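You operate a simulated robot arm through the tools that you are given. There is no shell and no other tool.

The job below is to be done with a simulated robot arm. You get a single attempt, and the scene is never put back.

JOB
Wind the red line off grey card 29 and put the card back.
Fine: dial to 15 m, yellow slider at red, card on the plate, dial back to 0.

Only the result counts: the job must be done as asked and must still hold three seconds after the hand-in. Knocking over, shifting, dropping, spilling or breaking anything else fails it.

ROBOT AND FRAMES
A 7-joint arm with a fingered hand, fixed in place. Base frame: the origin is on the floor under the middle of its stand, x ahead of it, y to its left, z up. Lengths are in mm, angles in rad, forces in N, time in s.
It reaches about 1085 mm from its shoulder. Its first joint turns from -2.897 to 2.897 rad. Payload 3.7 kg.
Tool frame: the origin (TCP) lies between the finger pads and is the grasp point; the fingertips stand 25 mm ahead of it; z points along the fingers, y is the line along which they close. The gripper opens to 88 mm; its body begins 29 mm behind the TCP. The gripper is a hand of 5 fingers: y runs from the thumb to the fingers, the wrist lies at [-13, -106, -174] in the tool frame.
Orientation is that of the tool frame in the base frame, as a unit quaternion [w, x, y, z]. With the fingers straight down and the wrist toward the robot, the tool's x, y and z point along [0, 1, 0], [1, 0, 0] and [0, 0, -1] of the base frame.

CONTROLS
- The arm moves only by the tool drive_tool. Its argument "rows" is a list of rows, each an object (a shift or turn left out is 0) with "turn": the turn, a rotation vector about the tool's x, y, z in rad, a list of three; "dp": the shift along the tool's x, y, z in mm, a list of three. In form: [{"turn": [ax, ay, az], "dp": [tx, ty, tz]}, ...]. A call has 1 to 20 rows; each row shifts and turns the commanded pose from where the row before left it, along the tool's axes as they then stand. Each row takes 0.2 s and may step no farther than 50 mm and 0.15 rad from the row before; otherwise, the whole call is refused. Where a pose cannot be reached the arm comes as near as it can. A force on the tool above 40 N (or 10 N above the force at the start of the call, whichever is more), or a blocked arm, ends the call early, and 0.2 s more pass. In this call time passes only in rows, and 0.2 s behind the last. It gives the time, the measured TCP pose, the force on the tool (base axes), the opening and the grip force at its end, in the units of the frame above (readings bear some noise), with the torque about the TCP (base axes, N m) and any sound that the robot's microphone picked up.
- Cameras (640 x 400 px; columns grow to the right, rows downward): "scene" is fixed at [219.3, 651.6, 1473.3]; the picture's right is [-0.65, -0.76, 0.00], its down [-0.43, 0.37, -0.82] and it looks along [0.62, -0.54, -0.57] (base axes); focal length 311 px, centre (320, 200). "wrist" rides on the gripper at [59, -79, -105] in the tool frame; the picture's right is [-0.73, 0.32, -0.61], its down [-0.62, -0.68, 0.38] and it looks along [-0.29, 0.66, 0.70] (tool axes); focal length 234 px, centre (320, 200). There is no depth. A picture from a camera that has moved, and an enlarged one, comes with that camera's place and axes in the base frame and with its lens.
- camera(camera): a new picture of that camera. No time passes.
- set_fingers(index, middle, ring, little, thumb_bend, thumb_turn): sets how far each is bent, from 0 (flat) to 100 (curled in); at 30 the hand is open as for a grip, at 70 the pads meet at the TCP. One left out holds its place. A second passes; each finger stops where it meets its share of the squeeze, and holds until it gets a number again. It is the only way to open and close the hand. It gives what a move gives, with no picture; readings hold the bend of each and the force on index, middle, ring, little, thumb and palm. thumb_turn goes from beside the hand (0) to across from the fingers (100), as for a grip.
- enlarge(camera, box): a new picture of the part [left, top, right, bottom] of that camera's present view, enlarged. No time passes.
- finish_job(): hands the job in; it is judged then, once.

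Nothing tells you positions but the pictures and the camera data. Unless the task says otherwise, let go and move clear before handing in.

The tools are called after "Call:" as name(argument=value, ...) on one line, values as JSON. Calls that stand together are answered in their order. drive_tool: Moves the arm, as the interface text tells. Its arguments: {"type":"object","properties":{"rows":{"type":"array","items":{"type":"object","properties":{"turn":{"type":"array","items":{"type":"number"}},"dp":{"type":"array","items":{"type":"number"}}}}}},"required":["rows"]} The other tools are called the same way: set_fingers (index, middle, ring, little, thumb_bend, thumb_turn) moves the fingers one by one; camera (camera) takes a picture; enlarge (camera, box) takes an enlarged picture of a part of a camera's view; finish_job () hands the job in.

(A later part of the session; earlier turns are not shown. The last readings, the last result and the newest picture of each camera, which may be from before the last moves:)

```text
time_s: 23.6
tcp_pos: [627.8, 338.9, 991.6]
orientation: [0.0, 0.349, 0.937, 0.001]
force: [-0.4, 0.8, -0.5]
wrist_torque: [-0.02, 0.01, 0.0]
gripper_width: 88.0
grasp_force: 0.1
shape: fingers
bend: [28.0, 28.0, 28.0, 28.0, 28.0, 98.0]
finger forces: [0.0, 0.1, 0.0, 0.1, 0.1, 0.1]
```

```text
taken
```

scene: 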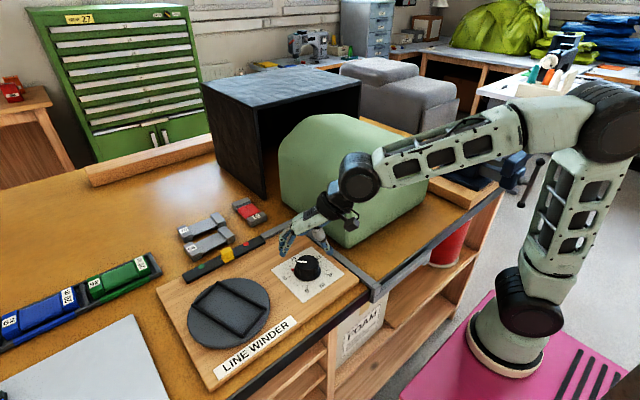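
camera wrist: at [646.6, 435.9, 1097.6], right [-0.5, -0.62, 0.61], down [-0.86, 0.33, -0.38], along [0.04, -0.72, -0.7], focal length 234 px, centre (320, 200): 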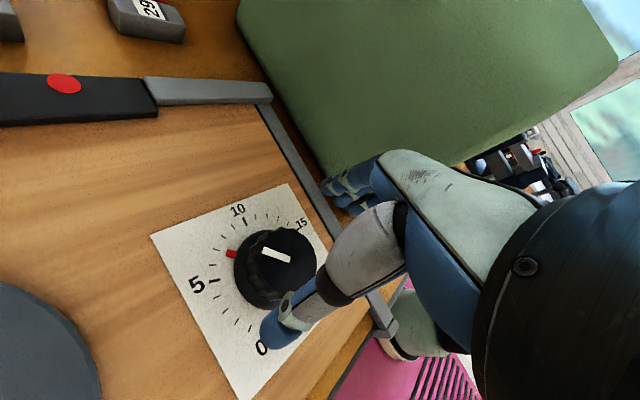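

The hand is back at −49°. I'll descend and grip again.

Call:
drive_tool(rows=[{"dp": [0, 0, 20]}, {"dp": [0, 0, 15]}, {"dp": [0, 0, 9.5]}])

Call:
set_fingers(index=70, middle=70, ring=70, little=32, thumb_bend=70)

Call:
enlarge(camera="scene", box=[150, 200, 370, 390])

```text
time_s: 24.4
tcp_pos: [628.7, 338.2, 948.2]
orientation: [0.0, 0.349, 0.937, -0.001]
force: [0.1, -0.2, -1.1]
wrist_torque: [-0.02, 0.02, 0.01]
gripper_width: 88.4
grasp_force: 0.1
shape: fingers
bend: [28.0, 28.0, 28.0, 28.0, 28.0, 98.0]
finger forces: [0.0, 0.1, 0.0, 0.0, 0.0, 0.0]
```

```text
time_s: 25.4
tcp_pos: [628.9, 337.8, 948.9]
orientation: [0.001, 0.35, 0.937, 0.001]
force: [9.8, 3.8, 10.7]
wrist_torque: [0.23, -0.3, -0.04]
gripper_width: 50.4
grasp_force: 15.1
shape: fingers
bend: [47.0, 52.0, 67.0, 32.0, 48.0, 97.0]
finger forces: [9.9, 7.9, 1.8, 0.0, 10.8, 0.0]
```

```text
2.11 times, centred on (260, 295) of scene
camera zoom: at [219.3, 651.6, 1473.3], right [-0.65, -0.76, 0.0], down [-0.43, 0.37, -0.82], along [0.62, -0.54, -0.57], focal length 655 px, centre (446, 0)
```

zoom: 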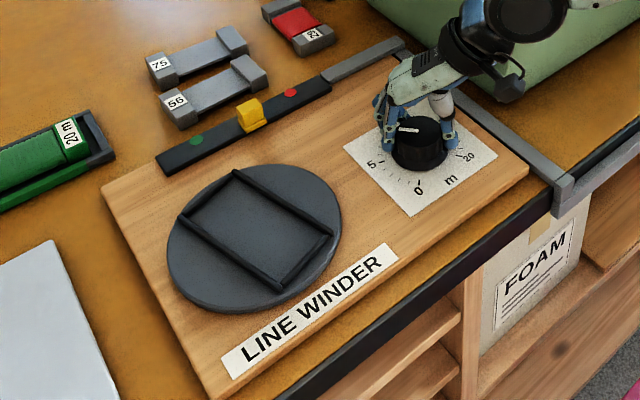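

The grip is good again. I'll turn 1.82 rad clockwise and then read the dial before the final adjustment.

Call:
drive_tool(rows=[{"turn": [0, 0, 0.13]}, {"turn": [0, 0, 0.13]}, {"turn": [0, 0, 0.13]}, {"turn": [0, 0, 0.13]}, {"turn": [0, 0, 0.13]}, {"turn": [0, 0, 0.13]}, {"turn": [0, 0, 0.13]}, {"turn": [0, 0, 0.13]}, {"turn": [0, 0, 0.13]}, {"turn": [0, 0, 0.13]}, {"turn": [0, 0, 0.13]}, {"turn": [0, 0, 0.13]}, {"turn": [0, 0, 0.13]}, {"turn": [0, 0, 0.13]}])

Call:
enlarge(camera="wrist", box=[150, 140, 420, 360])

Call:
enlarge(camera="scene", box=[150, 200, 370, 390])

```text
time_s: 28.4
tcp_pos: [627.6, 338.6, 948.2]
orientation: [0.0, 0.954, 0.299, 0.0]
force: [-16.9, -21.2, 12.2]
wrist_torque: [-0.65, 0.08, 0.13]
gripper_width: 50.6
grasp_force: 22.6
shape: fingers
bend: [48.0, 52.0, 65.0, 32.0, 48.0, 100.0]
finger forces: [8.8, 9.1, 14.3, 0.0, 13.1, 0.0]
```

```text
1.82 times, centred on (285, 250) of wrist
camera zoom: at [631.3, 436.4, 1053.7], right [-0.41, -0.68, 0.61], down [-0.9, 0.2, -0.38], along [0.14, -0.7, -0.7], focal length 426 px, centre (384, 109)
```

zoom: 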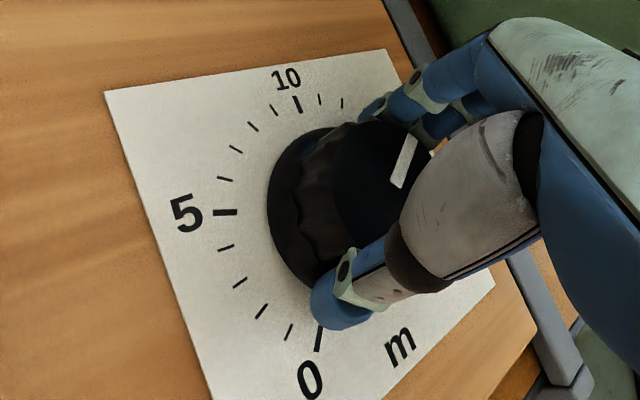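

```text
2.11 times, centred on (260, 295) of scene
camera zoom: at [219.3, 651.6, 1473.3], right [-0.65, -0.76, 0.0], down [-0.43, 0.37, -0.82], along [0.62, -0.54, -0.57], focal length 655 px, centre (446, 0)
```

zoom: 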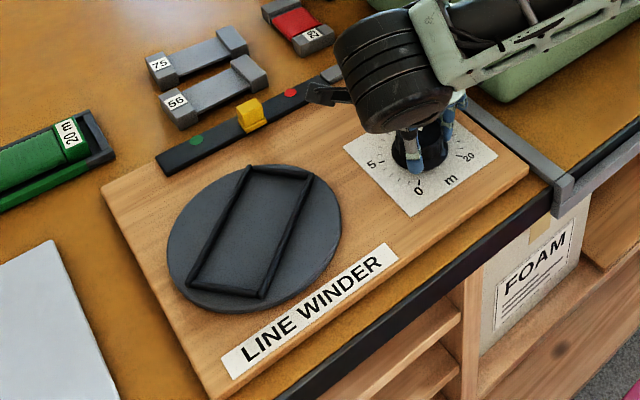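

The pointer is hidden behind the thumb; from the white line I estimate roughly 14 m. I'll turn a little more and then release to read it.

Call:
drive_tool(rows=[{"turn": [0, 0, 0.08]}])

Call:
set_fingers(index=28, middle=28, ring=28, little=28, thumb_bend=28)

Call:
drive_tool(rows=[{"dp": [0, 0, -20]}, {"dp": [0, 0, -25]}])

Call:
enlarge(camera="wrist", box=[150, 140, 420, 360])

Call:
enlarge(camera="scene", box=[150, 200, 370, 390])

```text
time_s: 28.8
tcp_pos: [626.7, 337.5, 948.6]
orientation: [-0.001, 0.965, 0.261, 0.001]
force: [-18.9, -21.5, 11.3]
wrist_torque: [-0.69, 0.12, 0.1]
gripper_width: 50.4
grasp_force: 22.8
shape: fingers
bend: [48.0, 51.0, 65.0, 32.0, 48.0, 100.0]
finger forces: [8.9, 9.3, 15.3, 0.0, 12.7, 0.1]
```

```text
time_s: 29.8
tcp_pos: [628.8, 338.1, 948.5]
orientation: [0.0, 0.965, 0.262, -0.001]
force: [0.6, -0.7, -1.0]
wrist_torque: [0.05, 0.03, 0.01]
gripper_width: 88.2
grasp_force: 0.1
shape: fingers
bend: [28.0, 28.0, 28.0, 28.0, 28.0, 98.0]
finger forces: [0.0, 0.0, 0.1, 0.0, 0.0, 0.1]
```

```text
time_s: 30.4
tcp_pos: [626.8, 337.5, 992.1]
orientation: [0.0, 0.965, 0.261, 0.0]
force: [-0.2, -0.2, 0.4]
wrist_torque: [-0.01, -0.02, 0.02]
gripper_width: 88.3
grasp_force: 0.0
shape: fingers
bend: [28.0, 28.0, 28.0, 28.0, 28.0, 98.0]
finger forces: [0.1, 0.1, 0.0, 0.0, 0.0, 0.1]
```

```text
1.82 times, centred on (285, 250) of wrist
camera zoom: at [639.7, 435.8, 1098.1], right [-0.46, -0.64, 0.61], down [-0.88, 0.27, -0.38], along [0.08, -0.71, -0.7], focal length 426 px, centre (384, 109)
```

zoom: 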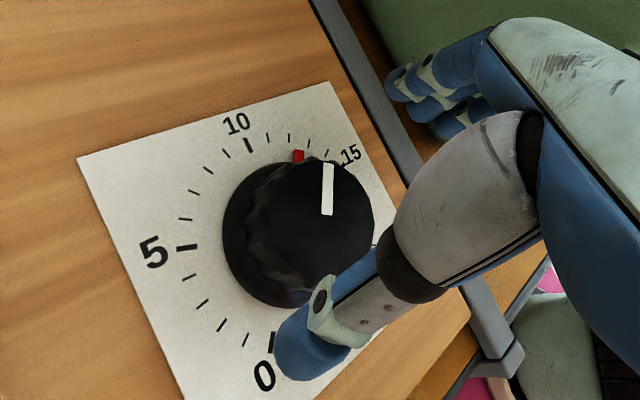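

```text
2.11 times, centred on (260, 295) of scene
camera zoom: at [219.3, 651.6, 1473.3], right [-0.65, -0.76, 0.0], down [-0.43, 0.37, -0.82], along [0.62, -0.54, -0.57], focal length 655 px, centre (446, 0)
```

zoom: 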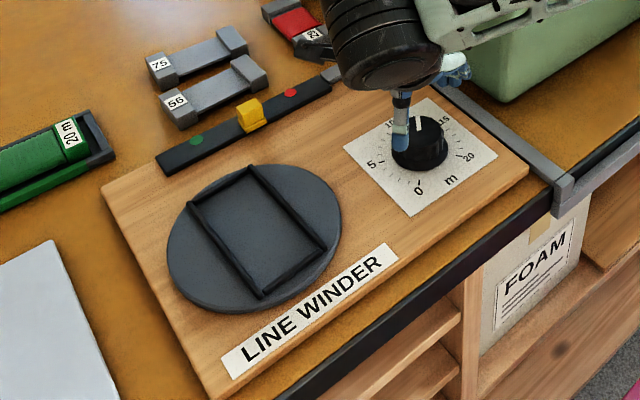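

The dial reads less than 15 now; the ring finger probably dragged it back on release. The plate is geared at 36° per metre, which gives me a second reading. I'll zoom in on the pointer.

Call:
enlarge(camera="wrist", box=[220, 180, 340, 270])

Call:
enlarge(camera="scene", box=[155, 260, 285, 370])

```text
4.44 times, centred on (280, 225) of wrist
camera zoom: at [639.7, 435.8, 1098.1], right [-0.46, -0.64, 0.61], down [-0.88, 0.27, -0.38], along [0.08, -0.71, -0.7], focal length 1041 px, centre (498, 89)
```

zoom: 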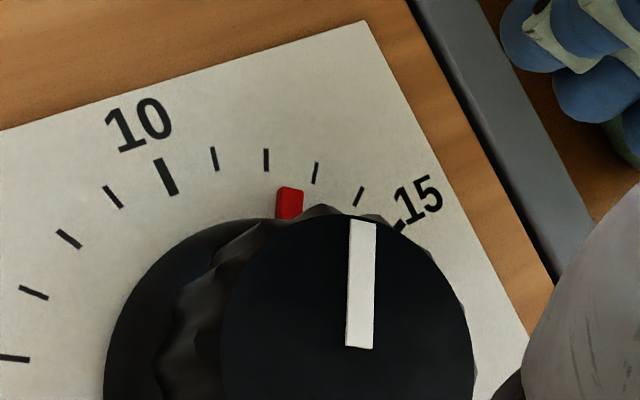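

```text
3.64 times, centred on (220, 315) of scene
camera zoom: at [219.3, 651.6, 1473.3], right [-0.65, -0.76, 0.0], down [-0.43, 0.37, -0.82], along [0.62, -0.54, -0.57], focal length 1132 px, centre (684, -218)
```

zoom: 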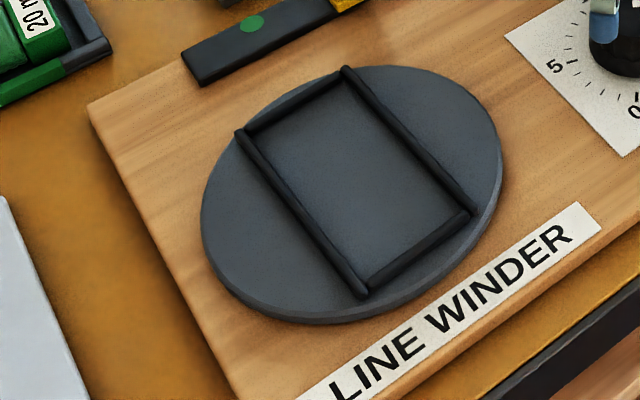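

The dial reads about 12.4 m. I'll turn the hand back to about +20° yaw and regrip with only index, middle and thumb, so that releasing doesn't drag the knob.

Call:
drive_tool(rows=[{"turn": [0, 0, -0.14]}, {"turn": [0, 0, -0.14]}, {"turn": [0, 0, -0.14]}, {"turn": [0, 0, -0.14]}, {"turn": [0, 0, -0.14]}])

Call:
drive_tool(rows=[{"dp": [0, 0, 20]}, {"dp": [0, 0, 15]}, {"dp": [0, 0, 10]}])

Call:
set_fingers(index=70, middle=70, thumb_bend=70)

Call:
enlarge(camera="scene", box=[150, 200, 370, 390])

```text
time_s: 31.6
tcp_pos: [627.8, 338.4, 992.8]
orientation: [0.0, 0.816, 0.577, 0.0]
force: [-0.5, -0.4, -0.4]
wrist_torque: [-0.02, -0.01, -0.02]
gripper_width: 88.3
grasp_force: 0.1
shape: fingers
bend: [28.0, 28.0, 28.0, 28.0, 28.0, 98.0]
finger forces: [0.0, 0.1, 0.0, 0.0, 0.1, 0.0]
```

```text
time_s: 32.4
tcp_pos: [628.2, 339.3, 948.1]
orientation: [0.0, 0.817, 0.577, 0.0]
force: [-0.5, -0.3, 0.0]
wrist_torque: [-0.01, 0.0, -0.02]
gripper_width: 88.5
grasp_force: 0.1
shape: fingers
bend: [28.0, 28.0, 28.0, 28.0, 28.0, 98.0]
finger forces: [0.0, 0.0, 0.0, 0.1, 0.0, 0.0]
```

```text
time_s: 33.4
tcp_pos: [628.4, 338.8, 946.6]
orientation: [0.0, 0.817, 0.576, 0.0]
force: [1.7, -2.4, 6.0]
wrist_torque: [-0.08, -0.14, 0.02]
gripper_width: 51.3
grasp_force: 14.3
shape: fingers
bend: [49.0, 51.0, 28.0, 28.0, 46.0, 97.0]
finger forces: [8.4, 7.2, 0.0, 0.0, 13.2, 0.1]
```

```text
2.11 times, centred on (260, 295) of scene
camera zoom: at [219.3, 651.6, 1473.3], right [-0.65, -0.76, 0.0], down [-0.43, 0.37, -0.82], along [0.62, -0.54, -0.57], focal length 655 px, centre (446, 0)
```

zoom: 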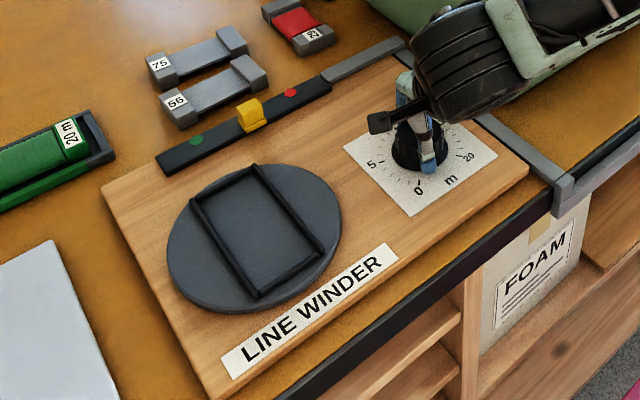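

This grip is well balanced. I'll turn 0.62 rad clockwise and check the plate angle, which should bring the frame's long side back along y at 15 m.

Call:
drive_tool(rows=[{"turn": [0, 0, 0.124]}, {"turn": [0, 0, 0.124]}, {"turn": [0, 0, 0.124]}, {"turn": [0, 0, 0.124]}, {"turn": [0, 0, 0.124]}])

Call:
enlarge(camera="scene", box=[155, 260, 285, 370])

Call:
enlarge(camera="wrist", box=[150, 140, 420, 360])

```text
time_s: 34.6
tcp_pos: [627.9, 338.0, 946.7]
orientation: [0.0, 0.954, 0.3, 0.0]
force: [-1.2, -6.5, 5.1]
wrist_torque: [-0.23, -0.08, 0.05]
gripper_width: 50.6
grasp_force: 14.5
shape: fingers
bend: [49.0, 51.0, 28.0, 28.0, 46.0, 98.0]
finger forces: [7.8, 8.4, 0.1, 0.0, 12.5, 0.0]
```

```text
3.64 times, centred on (220, 315) of scene
camera zoom: at [219.3, 651.6, 1473.3], right [-0.65, -0.76, 0.0], down [-0.43, 0.37, -0.82], along [0.62, -0.54, -0.57], focal length 1132 px, centre (684, -218)
```

zoom: 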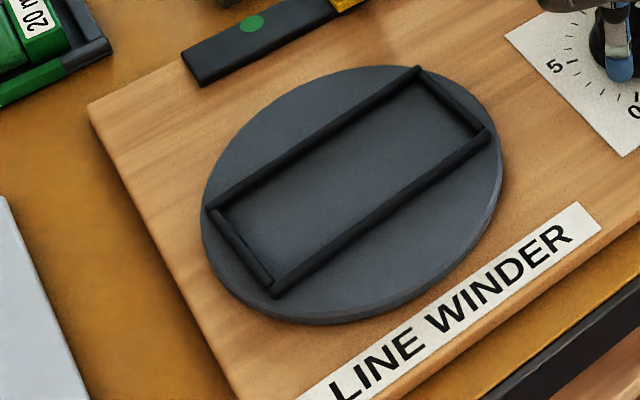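

```text
1.82 times, centred on (285, 250) of wrist
camera zoom: at [632.1, 436.6, 1053.4], right [-0.41, -0.68, 0.61], down [-0.9, 0.2, -0.38], along [0.14, -0.7, -0.7], focal length 426 px, centre (384, 109)
```

zoom: 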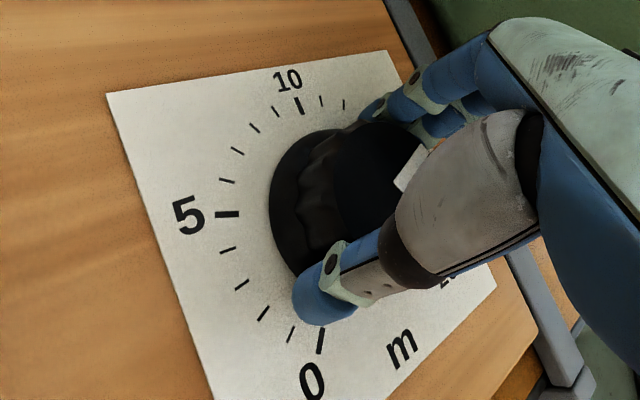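

The plate angle implies about 14.8 m. I'll add 0.045 rad, release, and read the dial again.

Call:
drive_tool(rows=[{"turn": [0, 0, 0.045]}])

Call:
enlarge(camera="scene", box=[155, 260, 285, 370])

Call:
set_fingers(index=28, middle=28, thumb_bend=28)

Call:
enlarge(camera="scene", box=[155, 260, 285, 370])

Call:
drive_tool(rows=[{"dp": [0, 0, -20]}, {"dp": [0, 0, -30]}])

Call:
enlarge(camera="wrist", box=[150, 140, 420, 360])

```text
time_s: 35.0
tcp_pos: [628.6, 338.1, 948.0]
orientation: [0.0, 0.961, 0.278, 0.0]
force: [-2.4, -6.8, 7.0]
wrist_torque: [-0.22, -0.05, 0.03]
gripper_width: 50.8
grasp_force: 15.0
shape: fingers
bend: [49.0, 51.0, 28.0, 28.0, 46.0, 99.0]
finger forces: [8.0, 8.5, 0.0, 0.0, 13.1, 0.0]
```

```text
3.64 times, centred on (220, 315) of scene
camera zoom: at [219.3, 651.6, 1473.3], right [-0.65, -0.76, 0.0], down [-0.43, 0.37, -0.82], along [0.62, -0.54, -0.57], focal length 1132 px, centre (684, -218)
```

zoom: 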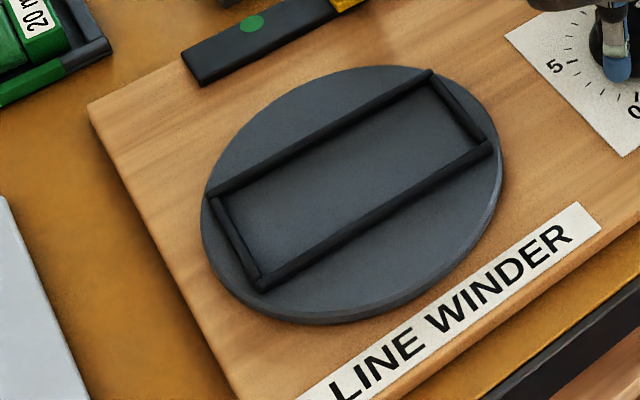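

```text
time_s: 36.0
tcp_pos: [629.4, 338.5, 947.3]
orientation: [0.0, 0.96, 0.278, 0.0]
force: [0.0, -0.1, -0.3]
wrist_torque: [-0.02, -0.01, 0.03]
gripper_width: 88.1
grasp_force: 0.2
shape: fingers
bend: [28.0, 28.0, 28.0, 28.0, 28.0, 98.0]
finger forces: [0.0, 0.1, 0.1, 0.0, 0.0, 0.0]
```

```text
3.64 times, centred on (220, 315) of scene
camera zoom: at [219.3, 651.6, 1473.3], right [-0.65, -0.76, 0.0], down [-0.43, 0.37, -0.82], along [0.62, -0.54, -0.57], focal length 1132 px, centre (684, -218)
```

zoom: 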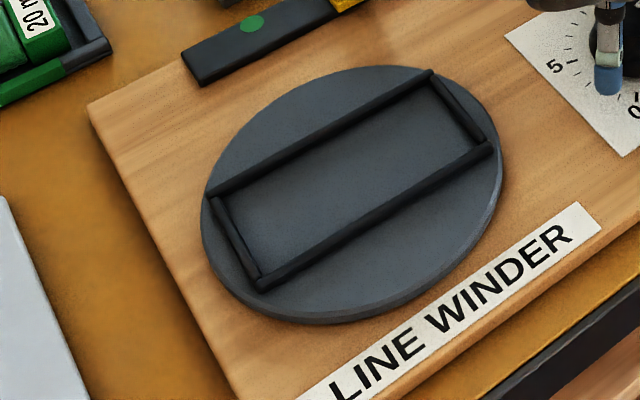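

```text
time_s: 36.6
tcp_pos: [628.9, 338.4, 997.9]
orientation: [0.0, 0.96, 0.279, 0.0]
force: [-0.4, 0.2, -0.4]
wrist_torque: [-0.01, 0.02, 0.01]
gripper_width: 88.3
grasp_force: 0.1
shape: fingers
bend: [28.0, 28.0, 28.0, 28.0, 28.0, 98.0]
finger forces: [0.1, 0.1, 0.0, 0.0, 0.0, 0.1]
```

```text
1.82 times, centred on (285, 250) of wrist
camera zoom: at [637.2, 436.7, 1103.5], right [-0.44, -0.66, 0.61], down [-0.89, 0.24, -0.38], along [0.11, -0.71, -0.7], focal length 426 px, centre (384, 109)
```

zoom: 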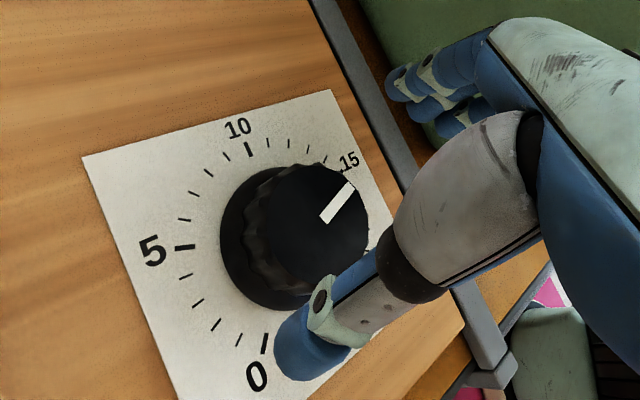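

The plate did not move on release and its angle gives 15.0 m; the white line also points at the 15 mark. Now I'll go over to the yellow slider with the hand turned back to zero yaw.

Call:
drive_tool(rows=[{"turn": [0, 0, -0.1256], "dp": [0, 0, -10]}, {"turn": [0, 0, -0.1256], "dp": [0, 0, -10]}, {"turn": [0, 0, -0.1256], "dp": [0, 0, -10]}, {"turn": [0, 0, -0.1256], "dp": [0, 0, -10]}, {"turn": [0, 0, -0.1256]}, {"turn": [0, 0, -0.1256]}, {"turn": [0, 0, -0.1256]}, {"turn": [0, 0, -0.1256]}, {"dp": [25, 35, 0]}, {"dp": [25, 35, 0]}, {"dp": [25, 35, 0]}, {"dp": [25, 35, 0]}, {"dp": [26, 38, 0]}])

Call:
camera(camera="wrist")

Call:
camera(camera="scene")

```text
time_s: 39.4
tcp_pos: [806.7, 466.4, 1039.7]
orientation: [0.0, 0.708, 0.707, 0.001]
force: [-0.5, -1.1, 0.5]
wrist_torque: [0.03, -0.02, 0.02]
gripper_width: 88.3
grasp_force: 0.0
shape: fingers
bend: [28.0, 28.0, 28.0, 28.0, 28.0, 98.0]
finger forces: [0.0, 0.0, 0.0, 0.0, 0.0, 0.0]
```

```text
taken
camera wrist: at [728.4, 523.8, 1144.9], right [0.32, -0.73, 0.61], down [-0.68, -0.62, -0.39], along [0.66, -0.29, -0.7], focal length 234 px, centre (320, 200)
```

wrist: 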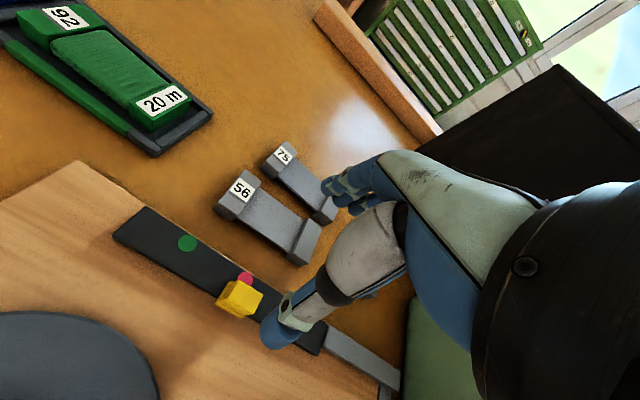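

```text
taken
```

scene: 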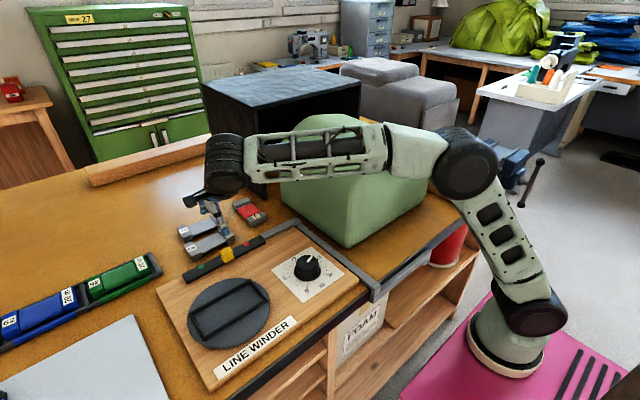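

There's also a pink dot beneath the slider's present place, so "red" is the dot further right. I'll zoom in on the slider.

Call:
enlarge(camera="wrist", box=[100, 190, 340, 370])

Call:
enlarge(camera="scene", box=[170, 190, 290, 290])

```text
2.22 times, centred on (220, 280) of wrist
camera zoom: at [728.4, 523.8, 1144.9], right [0.32, -0.73, 0.61], down [-0.68, -0.62, -0.39], along [0.66, -0.29, -0.7], focal length 520 px, centre (542, 22)
```

zoom: 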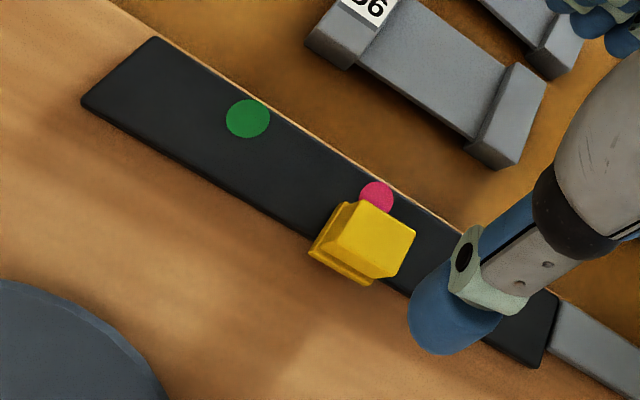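

```text
4.00 times, centred on (230, 240) of scene
camera zoom: at [219.3, 651.6, 1473.3], right [-0.65, -0.76, 0.0], down [-0.43, 0.37, -0.82], along [0.62, -0.54, -0.57], focal length 1245 px, centre (680, 40)
```

zoom: 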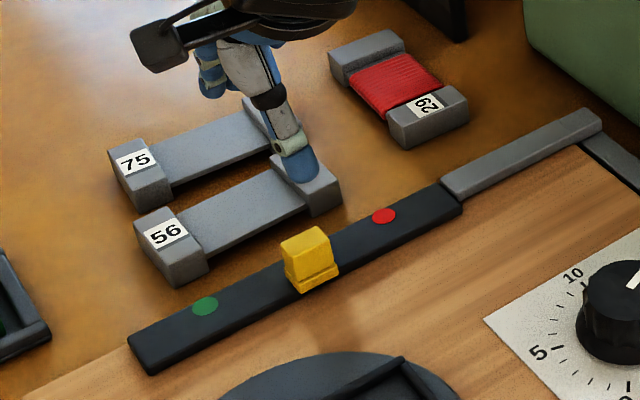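

The slider block sits on the near half of its track at about (783, 464), top near z 940; it must move about 62 mm toward −y. I'll go lower over it and check the alignment.

Call:
drive_tool(rows=[{"dp": [-2, -12, 15]}, {"dp": [0, -12, 20]}, {"dp": [0, 0, 20]}])

Call:
enlarge(camera="wrist", box=[140, 150, 400, 370])

Call:
enlarge(camera="scene", box=[170, 170, 290, 290])

```text
time_s: 40.2
tcp_pos: [782.6, 460.4, 982.4]
orientation: [-0.001, 0.708, 0.707, 0.001]
force: [-0.4, 0.0, -0.6]
wrist_torque: [0.02, 0.01, -0.02]
gripper_width: 88.3
grasp_force: 0.0
shape: fingers
bend: [28.0, 28.0, 28.0, 28.0, 28.0, 98.0]
finger forces: [0.0, 0.0, 0.0, 0.0, 0.1, 0.1]
```

```text
1.82 times, centred on (270, 260) of wrist
camera zoom: at [704.4, 520.7, 1088.4], right [0.32, -0.73, 0.61], down [-0.68, -0.62, -0.38], along [0.66, -0.29, -0.7], focal length 426 px, centre (411, 91)
```

zoom: 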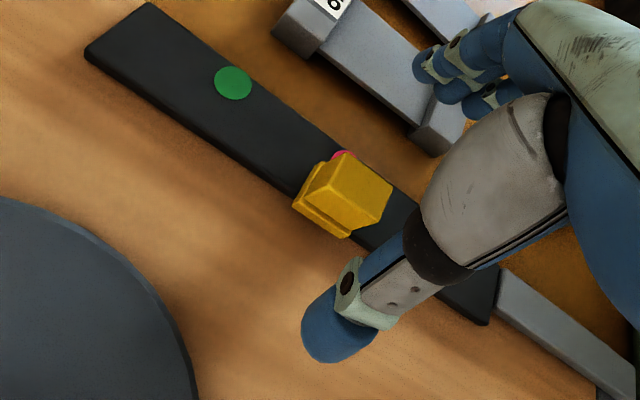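

```text
3.33 times, centred on (230, 230) of scene
camera zoom: at [219.3, 651.6, 1473.3], right [-0.65, -0.76, 0.0], down [-0.43, 0.37, -0.82], along [0.62, -0.54, -0.57], focal length 1038 px, centre (620, 100)
```

zoom: 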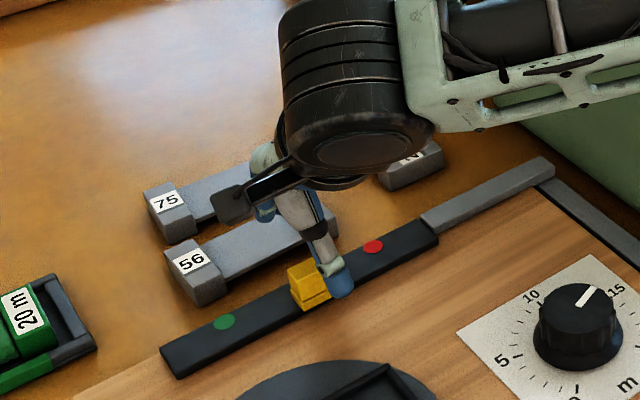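

The slider is centred almost exactly under the grasp point. I'll descend around it and close index, middle and thumb.

Call:
drive_tool(rows=[{"dp": [2, 0, 17]}, {"dp": [0, 0, 17]}])

Call:
set_fingers(index=72, middle=72, thumb_bend=72)

Call:
enlarge(camera="wrist", box=[140, 150, 400, 370])

Call:
enlarge(camera="scene", box=[170, 190, 290, 290])

```text
time_s: 40.8
tcp_pos: [783.5, 463.6, 948.1]
orientation: [0.0, 0.708, 0.706, 0.0]
force: [0.2, -0.1, 0.1]
wrist_torque: [0.02, -0.01, -0.02]
gripper_width: 88.0
grasp_force: 0.0
shape: fingers
bend: [28.0, 28.0, 28.0, 28.0, 28.0, 98.0]
finger forces: [0.0, 0.0, 0.0, 0.0, 0.1, 0.0]
```

```text
time_s: 41.8
tcp_pos: [782.7, 462.8, 948.6]
orientation: [0.0, 0.708, 0.706, 0.001]
force: [9.7, -1.1, 9.6]
wrist_torque: [-0.06, -0.61, 0.08]
gripper_width: 24.4
grasp_force: 16.9
shape: fingers
bend: [57.0, 55.0, 28.0, 28.0, 61.0, 97.0]
finger forces: [9.5, 16.7, 0.1, 0.0, 7.9, 0.0]
```

```text
1.82 times, centred on (270, 260) of wrist
camera zoom: at [704.9, 522.7, 1054.8], right [0.32, -0.73, 0.61], down [-0.68, -0.62, -0.39], along [0.66, -0.29, -0.69], focal length 426 px, centre (411, 91)
```

zoom: 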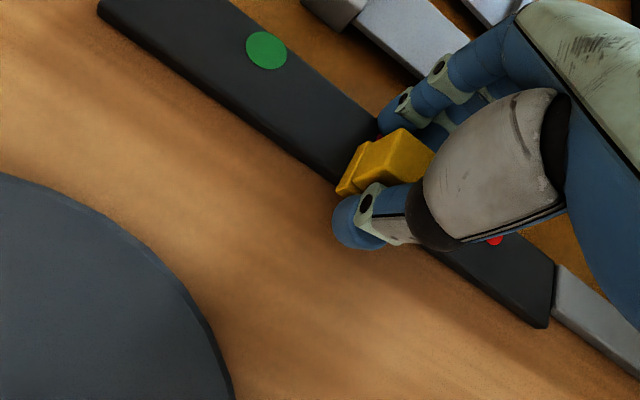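

```text
4.00 times, centred on (230, 240) of scene
camera zoom: at [219.3, 651.6, 1473.3], right [-0.65, -0.76, 0.0], down [-0.43, 0.37, -0.82], along [0.62, -0.54, -0.57], focal length 1245 px, centre (680, 40)
```

zoom: 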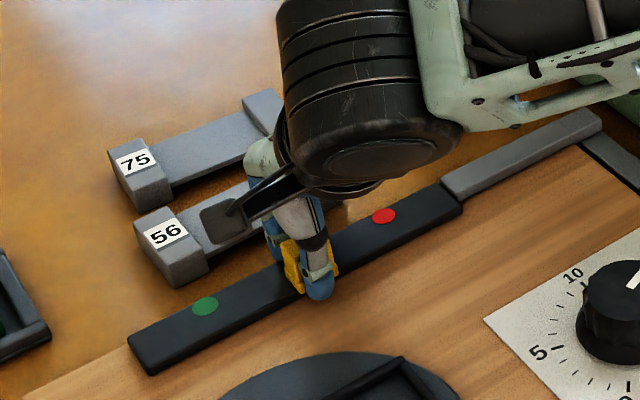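

The slider is gripped. I'll slide it 60 mm toward −y and check against the red dot.

Call:
drive_tool(rows=[{"dp": [-10, 0, 0]}, {"dp": [-15, 0, 0]}, {"dp": [-15, 0, 0]}, {"dp": [-15, 0, 0]}, {"dp": [-5, 0, 0]}])

Call:
enlarge(camera="wrist", box=[140, 150, 400, 370])

Call:
enlarge(camera="scene", box=[190, 190, 310, 290])

```text
time_s: 43.0
tcp_pos: [783.2, 404.9, 950.1]
orientation: [0.001, 0.708, 0.707, 0.001]
force: [8.5, 10.9, 13.1]
wrist_torque: [0.23, -0.65, 0.31]
gripper_width: 24.5
grasp_force: 19.9
shape: fingers
bend: [56.0, 53.0, 28.0, 28.0, 62.0, 97.0]
finger forces: [8.1, 22.3, 0.0, 0.0, 9.0, 0.0]
```

```text
1.82 times, centred on (270, 260) of wrist
camera zoom: at [704.3, 463.5, 1054.8], right [0.32, -0.73, 0.61], down [-0.68, -0.62, -0.38], along [0.66, -0.29, -0.7], focal length 426 px, centre (411, 91)
```

zoom: 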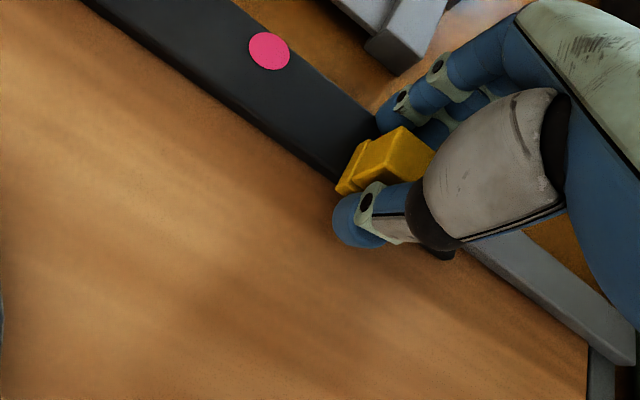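

```text
4.00 times, centred on (250, 240) of scene
camera zoom: at [219.3, 651.6, 1473.3], right [-0.65, -0.76, 0.0], down [-0.43, 0.37, -0.82], along [0.62, -0.54, -0.57], focal length 1245 px, centre (600, 40)
```

zoom: 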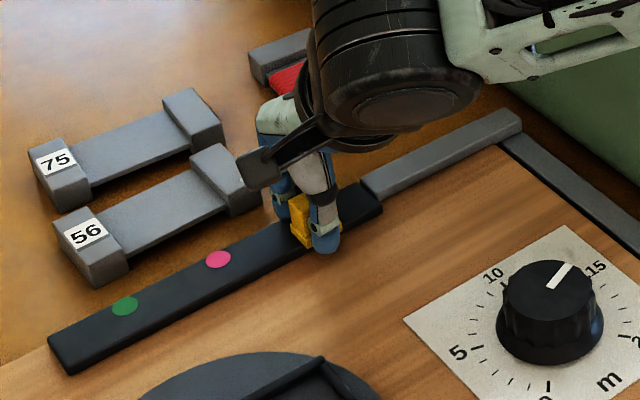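

The pink dot now sits where the green one was before, so the slider is about 1–1.5 mm short of the red dot. I'll nudge it, release and look.

Call:
drive_tool(rows=[{"dp": [-1.5, 0, 0]}])

Call:
set_fingers(index=28, middle=28, thumb_bend=28)

Call:
drive_tool(rows=[{"dp": [0, 0, -25]}, {"dp": [0, 0, -30]}, {"dp": [30, -20, -30]}, {"dp": [40, -20, -20]}])

Call:
camera(camera="wrist")

Call:
enlarge(camera="scene", box=[190, 190, 310, 290])

```text
time_s: 43.4
tcp_pos: [782.5, 403.3, 949.4]
orientation: [0.0, 0.707, 0.707, 0.0]
force: [8.1, 11.8, 14.5]
wrist_torque: [0.22, -0.67, 0.34]
gripper_width: 24.5
grasp_force: 19.7
shape: fingers
bend: [56.0, 53.0, 28.0, 28.0, 62.0, 97.0]
finger forces: [8.2, 22.7, 0.0, 0.0, 8.8, 0.1]
```

```text
time_s: 44.4
tcp_pos: [782.4, 403.2, 948.2]
orientation: [0.0, 0.708, 0.706, 0.0]
force: [-0.4, 0.0, -0.1]
wrist_torque: [-0.01, 0.0, 0.0]
gripper_width: 88.5
grasp_force: 0.1
shape: fingers
bend: [28.0, 28.0, 28.0, 28.0, 28.0, 97.0]
finger forces: [0.1, 0.0, 0.1, 0.1, 0.0, 0.0]
```

```text
time_s: 45.4
tcp_pos: [743.9, 470.6, 1054.1]
orientation: [0.0, 0.708, 0.706, 0.0]
force: [0.3, -0.8, 0.2]
wrist_torque: [0.02, 0.02, -0.04]
gripper_width: 88.5
grasp_force: 0.1
shape: fingers
bend: [28.0, 28.0, 28.0, 28.0, 28.0, 97.0]
finger forces: [0.1, 0.0, 0.0, 0.0, 0.1, 0.0]
```

```text
taken
camera wrist: at [665.6, 530.7, 1159.4], right [0.32, -0.73, 0.61], down [-0.68, -0.62, -0.38], along [0.66, -0.29, -0.7], focal length 234 px, centre (320, 200)
```

wrist: 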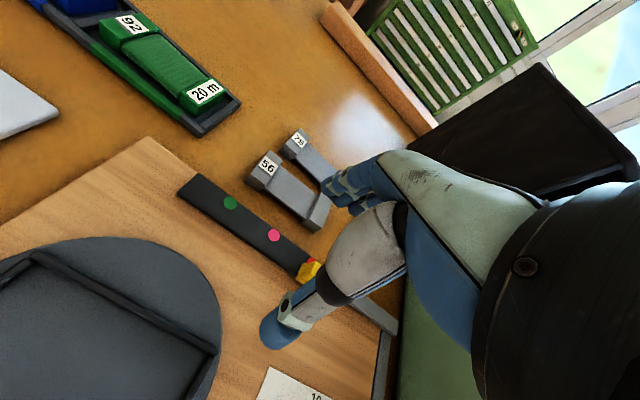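

```text
4.00 times, centred on (250, 240) of scene
camera zoom: at [219.3, 651.6, 1473.3], right [-0.65, -0.76, 0.0], down [-0.43, 0.37, -0.82], along [0.62, -0.54, -0.57], focal length 1245 px, centre (600, 40)
```

zoom: 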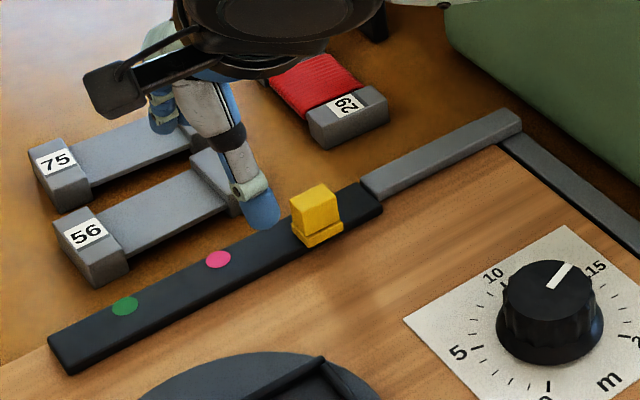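

The slider now covers the red dot from the scene camera. I'll check its alignment with the dot from the wrist camera.

Call:
enlarge(camera="wrist", box=[170, 160, 350, 300])

Call:
enlarge(camera="scene", box=[210, 190, 300, 260])

```text
2.86 times, centred on (260, 230) of wrist
camera zoom: at [665.6, 530.7, 1159.4], right [0.32, -0.73, 0.61], down [-0.68, -0.62, -0.38], along [0.66, -0.29, -0.7], focal length 669 px, centre (491, 114)
```

zoom: 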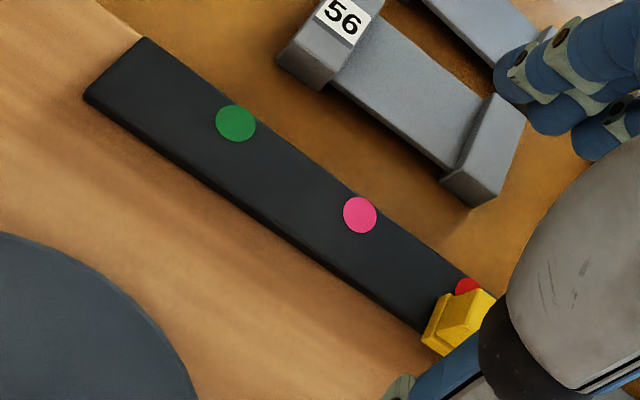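

```text
5.71 times, centred on (255, 225) of scene
camera zoom: at [219.3, 651.6, 1473.3], right [-0.65, -0.76, 0.0], down [-0.43, 0.37, -0.82], along [0.62, -0.54, -0.57], focal length 1779 px, centre (691, 57)
```

zoom: 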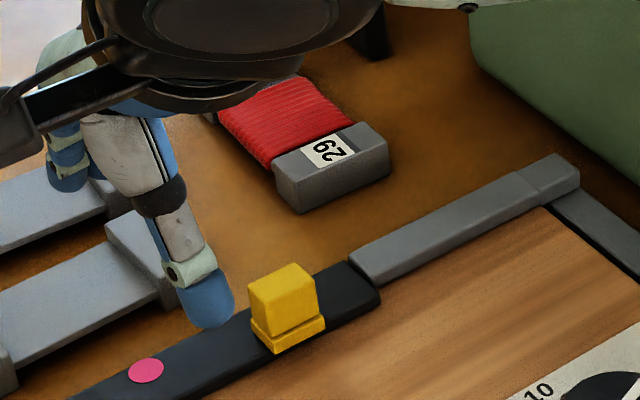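

The slider sits at red. Next comes card 29: I'll raise the hand and turn it toward +90° yaw so the fingers can close across the card's width, approaching in steps.

Call:
drive_tool(rows=[{"dp": [0, 0, -30]}, {"turn": [0, 0, 0.15], "dp": [0, 0, -20]}, {"turn": [0, 0, 0.15]}, {"turn": [0, 0, 0.15]}, {"turn": [0, 0, 0.15]}, {"turn": [0, 0, 0.15]}, {"turn": [0, 0, 0.15]}, {"turn": [0, 0, 0.15]}, {"turn": [0, 0, 0.15]}])

Call:
camera(camera="wrist")

Call:
camera(camera="scene")

```text
time_s: 47.4
tcp_pos: [736.8, 464.4, 1088.5]
orientation: [0.001, 0.97, 0.243, -0.007]
force: [-0.1, -0.8, -0.4]
wrist_torque: [0.01, 0.0, -0.01]
gripper_width: 88.5
grasp_force: 0.1
shape: fingers
bend: [28.0, 28.0, 28.0, 28.0, 28.0, 97.0]
finger forces: [0.0, 0.0, 0.0, 0.0, 0.1, 0.0]
out of reach, approached as far as the arm can: row 8, 9
```

```text
taken
camera wrist: at [753.9, 562.2, 1192.8], right [-0.48, -0.62, 0.62], down [-0.88, 0.31, -0.37], along [0.04, -0.72, -0.69], focal length 234 px, centre (320, 200)
```

wrist: 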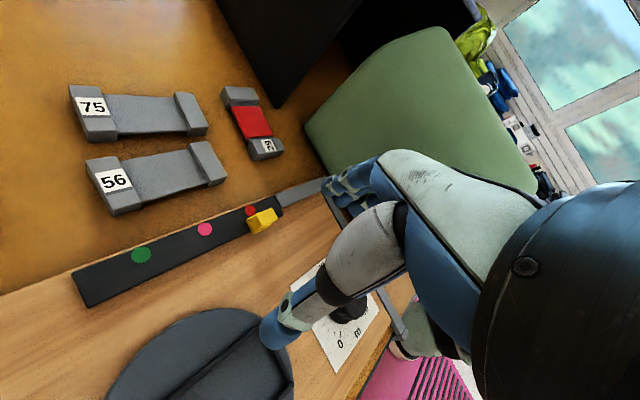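

```text
taken
```

scene: 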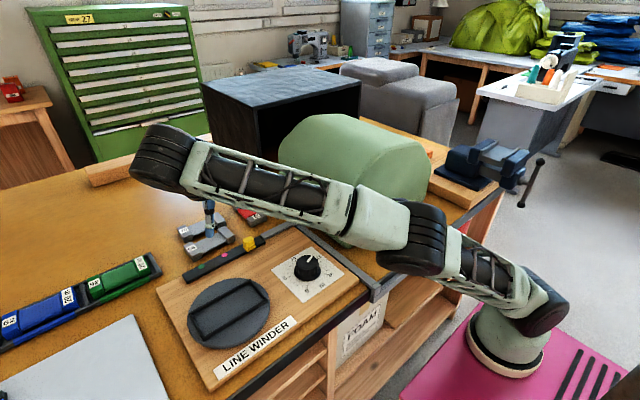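

The arm's clockwise limit here is about +62°. The limit depends on position, so I'll back off the turn a little, move over to the card, and test there.

Call:
drive_tool(rows=[{"turn": [0, 0, -0.15]}, {"turn": [0, 0, -0.15]}, {"dp": [0, 0, -10]}])

Call:
camera(camera="scene")

```text
time_s: 48.2
tcp_pos: [738.8, 464.3, 1098.5]
orientation: [0.0, 0.932, 0.361, -0.006]
force: [-0.2, -0.5, -0.4]
wrist_torque: [0.01, 0.02, 0.0]
gripper_width: 88.5
grasp_force: 0.0
shape: fingers
bend: [28.0, 28.0, 28.0, 28.0, 28.0, 97.0]
finger forces: [0.0, 0.0, 0.1, 0.0, 0.0, 0.1]
```

```text
taken
```

scene: 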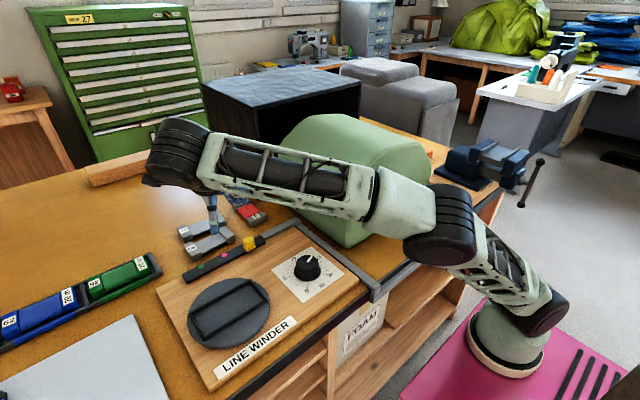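

Call:
drive_tool(rows=[{"dp": [6.8, 36.4, 0]}, {"dp": [6.8, 36.4, 0]}, {"dp": [6.8, 36.4, 0]}, {"dp": [6.8, 36.4, 0]}, {"dp": [6.8, 36.4, 0]}])

Call:
camera(camera="scene")

Call:
camera(camera="wrist")

```text
time_s: 49.4
tcp_pos: [886.4, 352.6, 1097.9]
orientation: [0.0, 0.932, 0.361, -0.007]
force: [-0.4, 0.3, -0.6]
wrist_torque: [0.0, 0.0, 0.0]
gripper_width: 88.6
grasp_force: 0.0
shape: fingers
bend: [28.0, 28.0, 28.0, 28.0, 28.0, 97.0]
finger forces: [0.1, 0.0, 0.0, 0.0, 0.0, 0.1]
```

```text
taken
```

scene: 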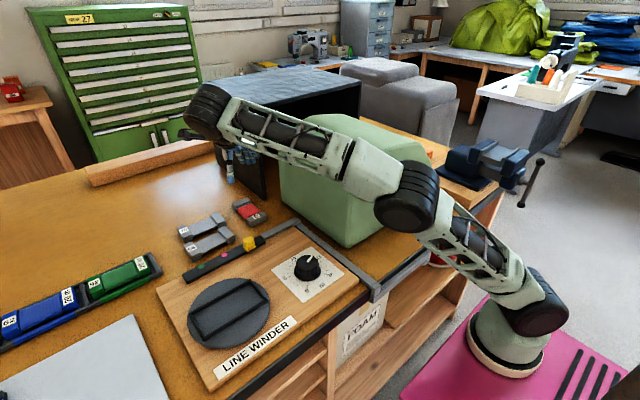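

```text
taken
camera wrist: at [877.6, 451.4, 1202.7], right [-0.31, -0.73, 0.61], down [-0.92, 0.08, -0.37], along [0.22, -0.68, -0.7], focal length 234 px, centre (320, 200)
```

wrist: 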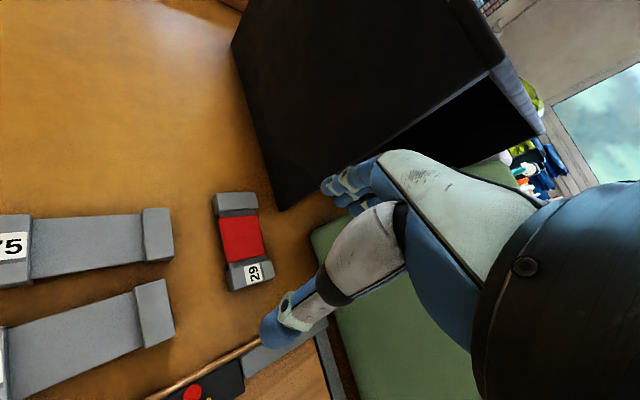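

The arm reaches there and I see card 29 well. I'll test how far the hand can turn toward +90° here.

Call:
drive_tool(rows=[{"turn": [0, 0, 0.12]}, {"turn": [0, 0, 0.12]}, {"turn": [0, 0, 0.12]}, {"turn": [0, 0, 0.12]}, {"turn": [0, 0, 0.12]}, {"turn": [0, 0, 0.12]}])

Call:
camera(camera="scene")

Call:
camera(camera="wrist")

```text
time_s: 50.8
tcp_pos: [882.9, 351.3, 1095.5]
orientation: [0.002, 0.969, 0.248, -0.005]
force: [-1.1, 0.1, 0.4]
wrist_torque: [-0.03, 0.0, -0.03]
gripper_width: 88.5
grasp_force: 0.1
shape: fingers
bend: [28.0, 28.0, 28.0, 28.0, 28.0, 97.0]
finger forces: [0.0, 0.0, 0.0, 0.0, 0.1, 0.1]
out of reach, approached as far as the arm can: row 3, 4, 5, 6
```

```text
taken
```

scene: 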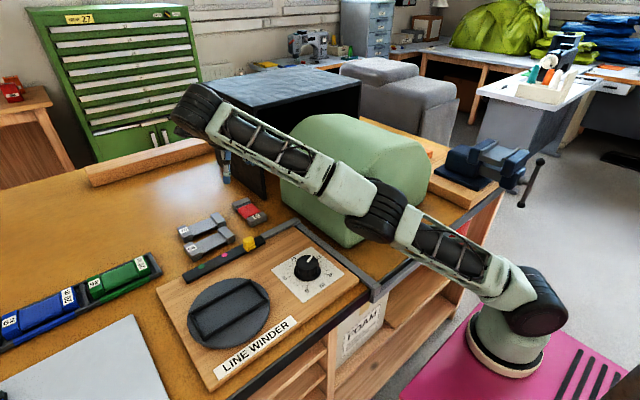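

```text
taken
camera wrist: at [900.0, 449.7, 1201.5], right [-0.48, -0.63, 0.61], down [-0.88, 0.3, -0.38], along [0.05, -0.72, -0.69], focal length 234 px, centre (320, 200)
```

wrist: 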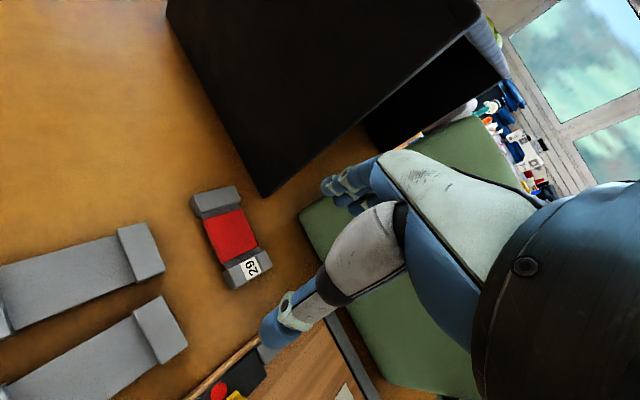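

The arm is nearly stretched out at this height, which limits the turn to about 61°. Lower down the reach should be better, so I'll descend partway over the card and try again.

Call:
drive_tool(rows=[{"dp": [0, 10, 25]}, {"dp": [0, 10, 25]}, {"dp": [5, 10, 25]}, {"dp": [0, 6, 20]}])

Call:
drive_tool(rows=[{"turn": [0, 0, 0.1]}, {"turn": [0, 0, 0.1]}, {"turn": [0, 0, 0.1]}])

Call:
camera(camera="scene")

Call:
camera(camera="wrist")

```text
time_s: 51.8
tcp_pos: [905.6, 323.6, 1002.8]
orientation: [0.0, 0.969, 0.247, -0.004]
force: [1.4, -0.3, -0.6]
wrist_torque: [-0.03, 0.0, 0.01]
gripper_width: 88.5
grasp_force: 0.2
shape: fingers
bend: [28.0, 28.0, 28.0, 28.0, 28.0, 97.0]
finger forces: [0.0, 0.0, 0.1, 0.0, 0.0, 0.0]
```

```text
time_s: 52.6
tcp_pos: [906.6, 323.7, 1002.5]
orientation: [0.001, 0.995, 0.099, -0.005]
force: [0.5, -0.1, 0.7]
wrist_torque: [-0.03, 0.01, 0.02]
gripper_width: 88.5
grasp_force: 0.1
shape: fingers
bend: [28.0, 28.0, 28.0, 28.0, 28.0, 97.0]
finger forces: [0.0, 0.0, 0.2, 0.0, 0.1, 0.1]
```

```text
taken
```

scene: 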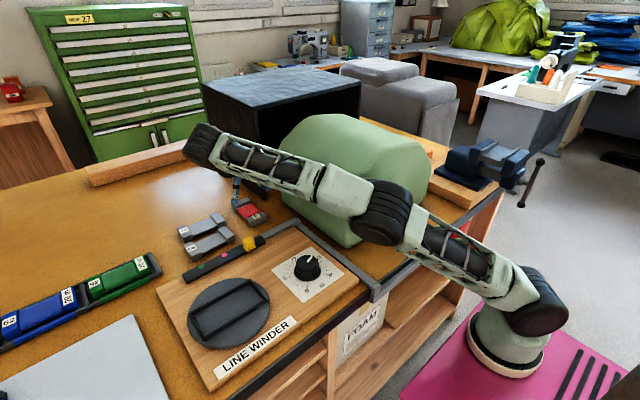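

```text
taken
camera wrist: at [949.4, 412.5, 1107.1], right [-0.64, -0.46, 0.61], down [-0.75, 0.54, -0.38], along [-0.16, -0.7, -0.69], focal length 234 px, centre (320, 200)
```

wrist: 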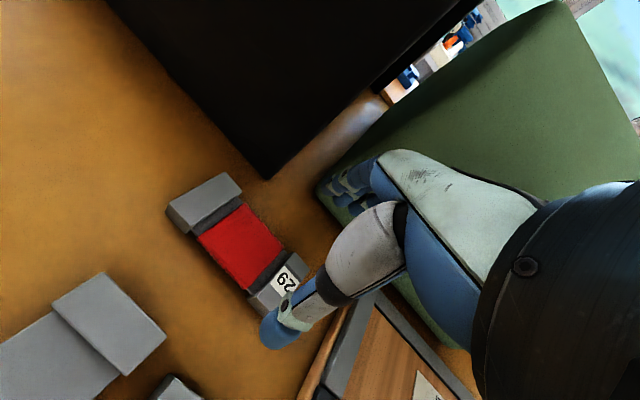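

The hand now reaches 78° here. Before going on I'll check the clearance between the forearm and the green foam block.

Call:
enlarge(camera="scene", box=[170, 100, 450, 270])

Call:
enlarge(camera="wrist", box=[140, 120, 400, 360])

```text
2.29 times, centred on (310, 185) of scene
camera zoom: at [219.3, 651.6, 1473.3], right [-0.65, -0.76, 0.0], down [-0.43, 0.37, -0.82], along [0.62, -0.54, -0.57], focal length 712 px, centre (343, 234)
```

zoom: 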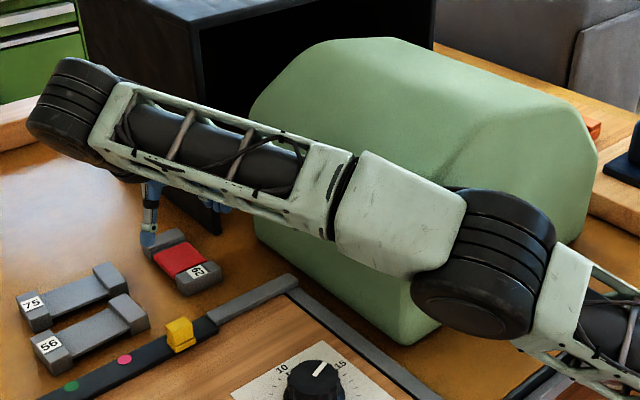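

```text
1.67 times, centred on (270, 240) of wrist
camera zoom: at [949.4, 412.5, 1107.1], right [-0.64, -0.46, 0.61], down [-0.75, 0.54, -0.38], along [-0.16, -0.7, -0.69], focal length 390 px, centre (403, 133)
```

zoom: 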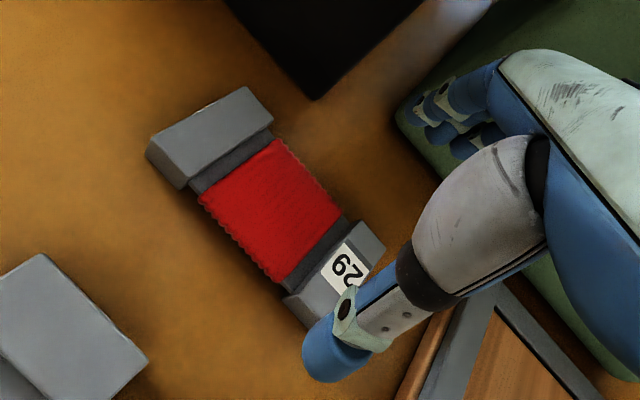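

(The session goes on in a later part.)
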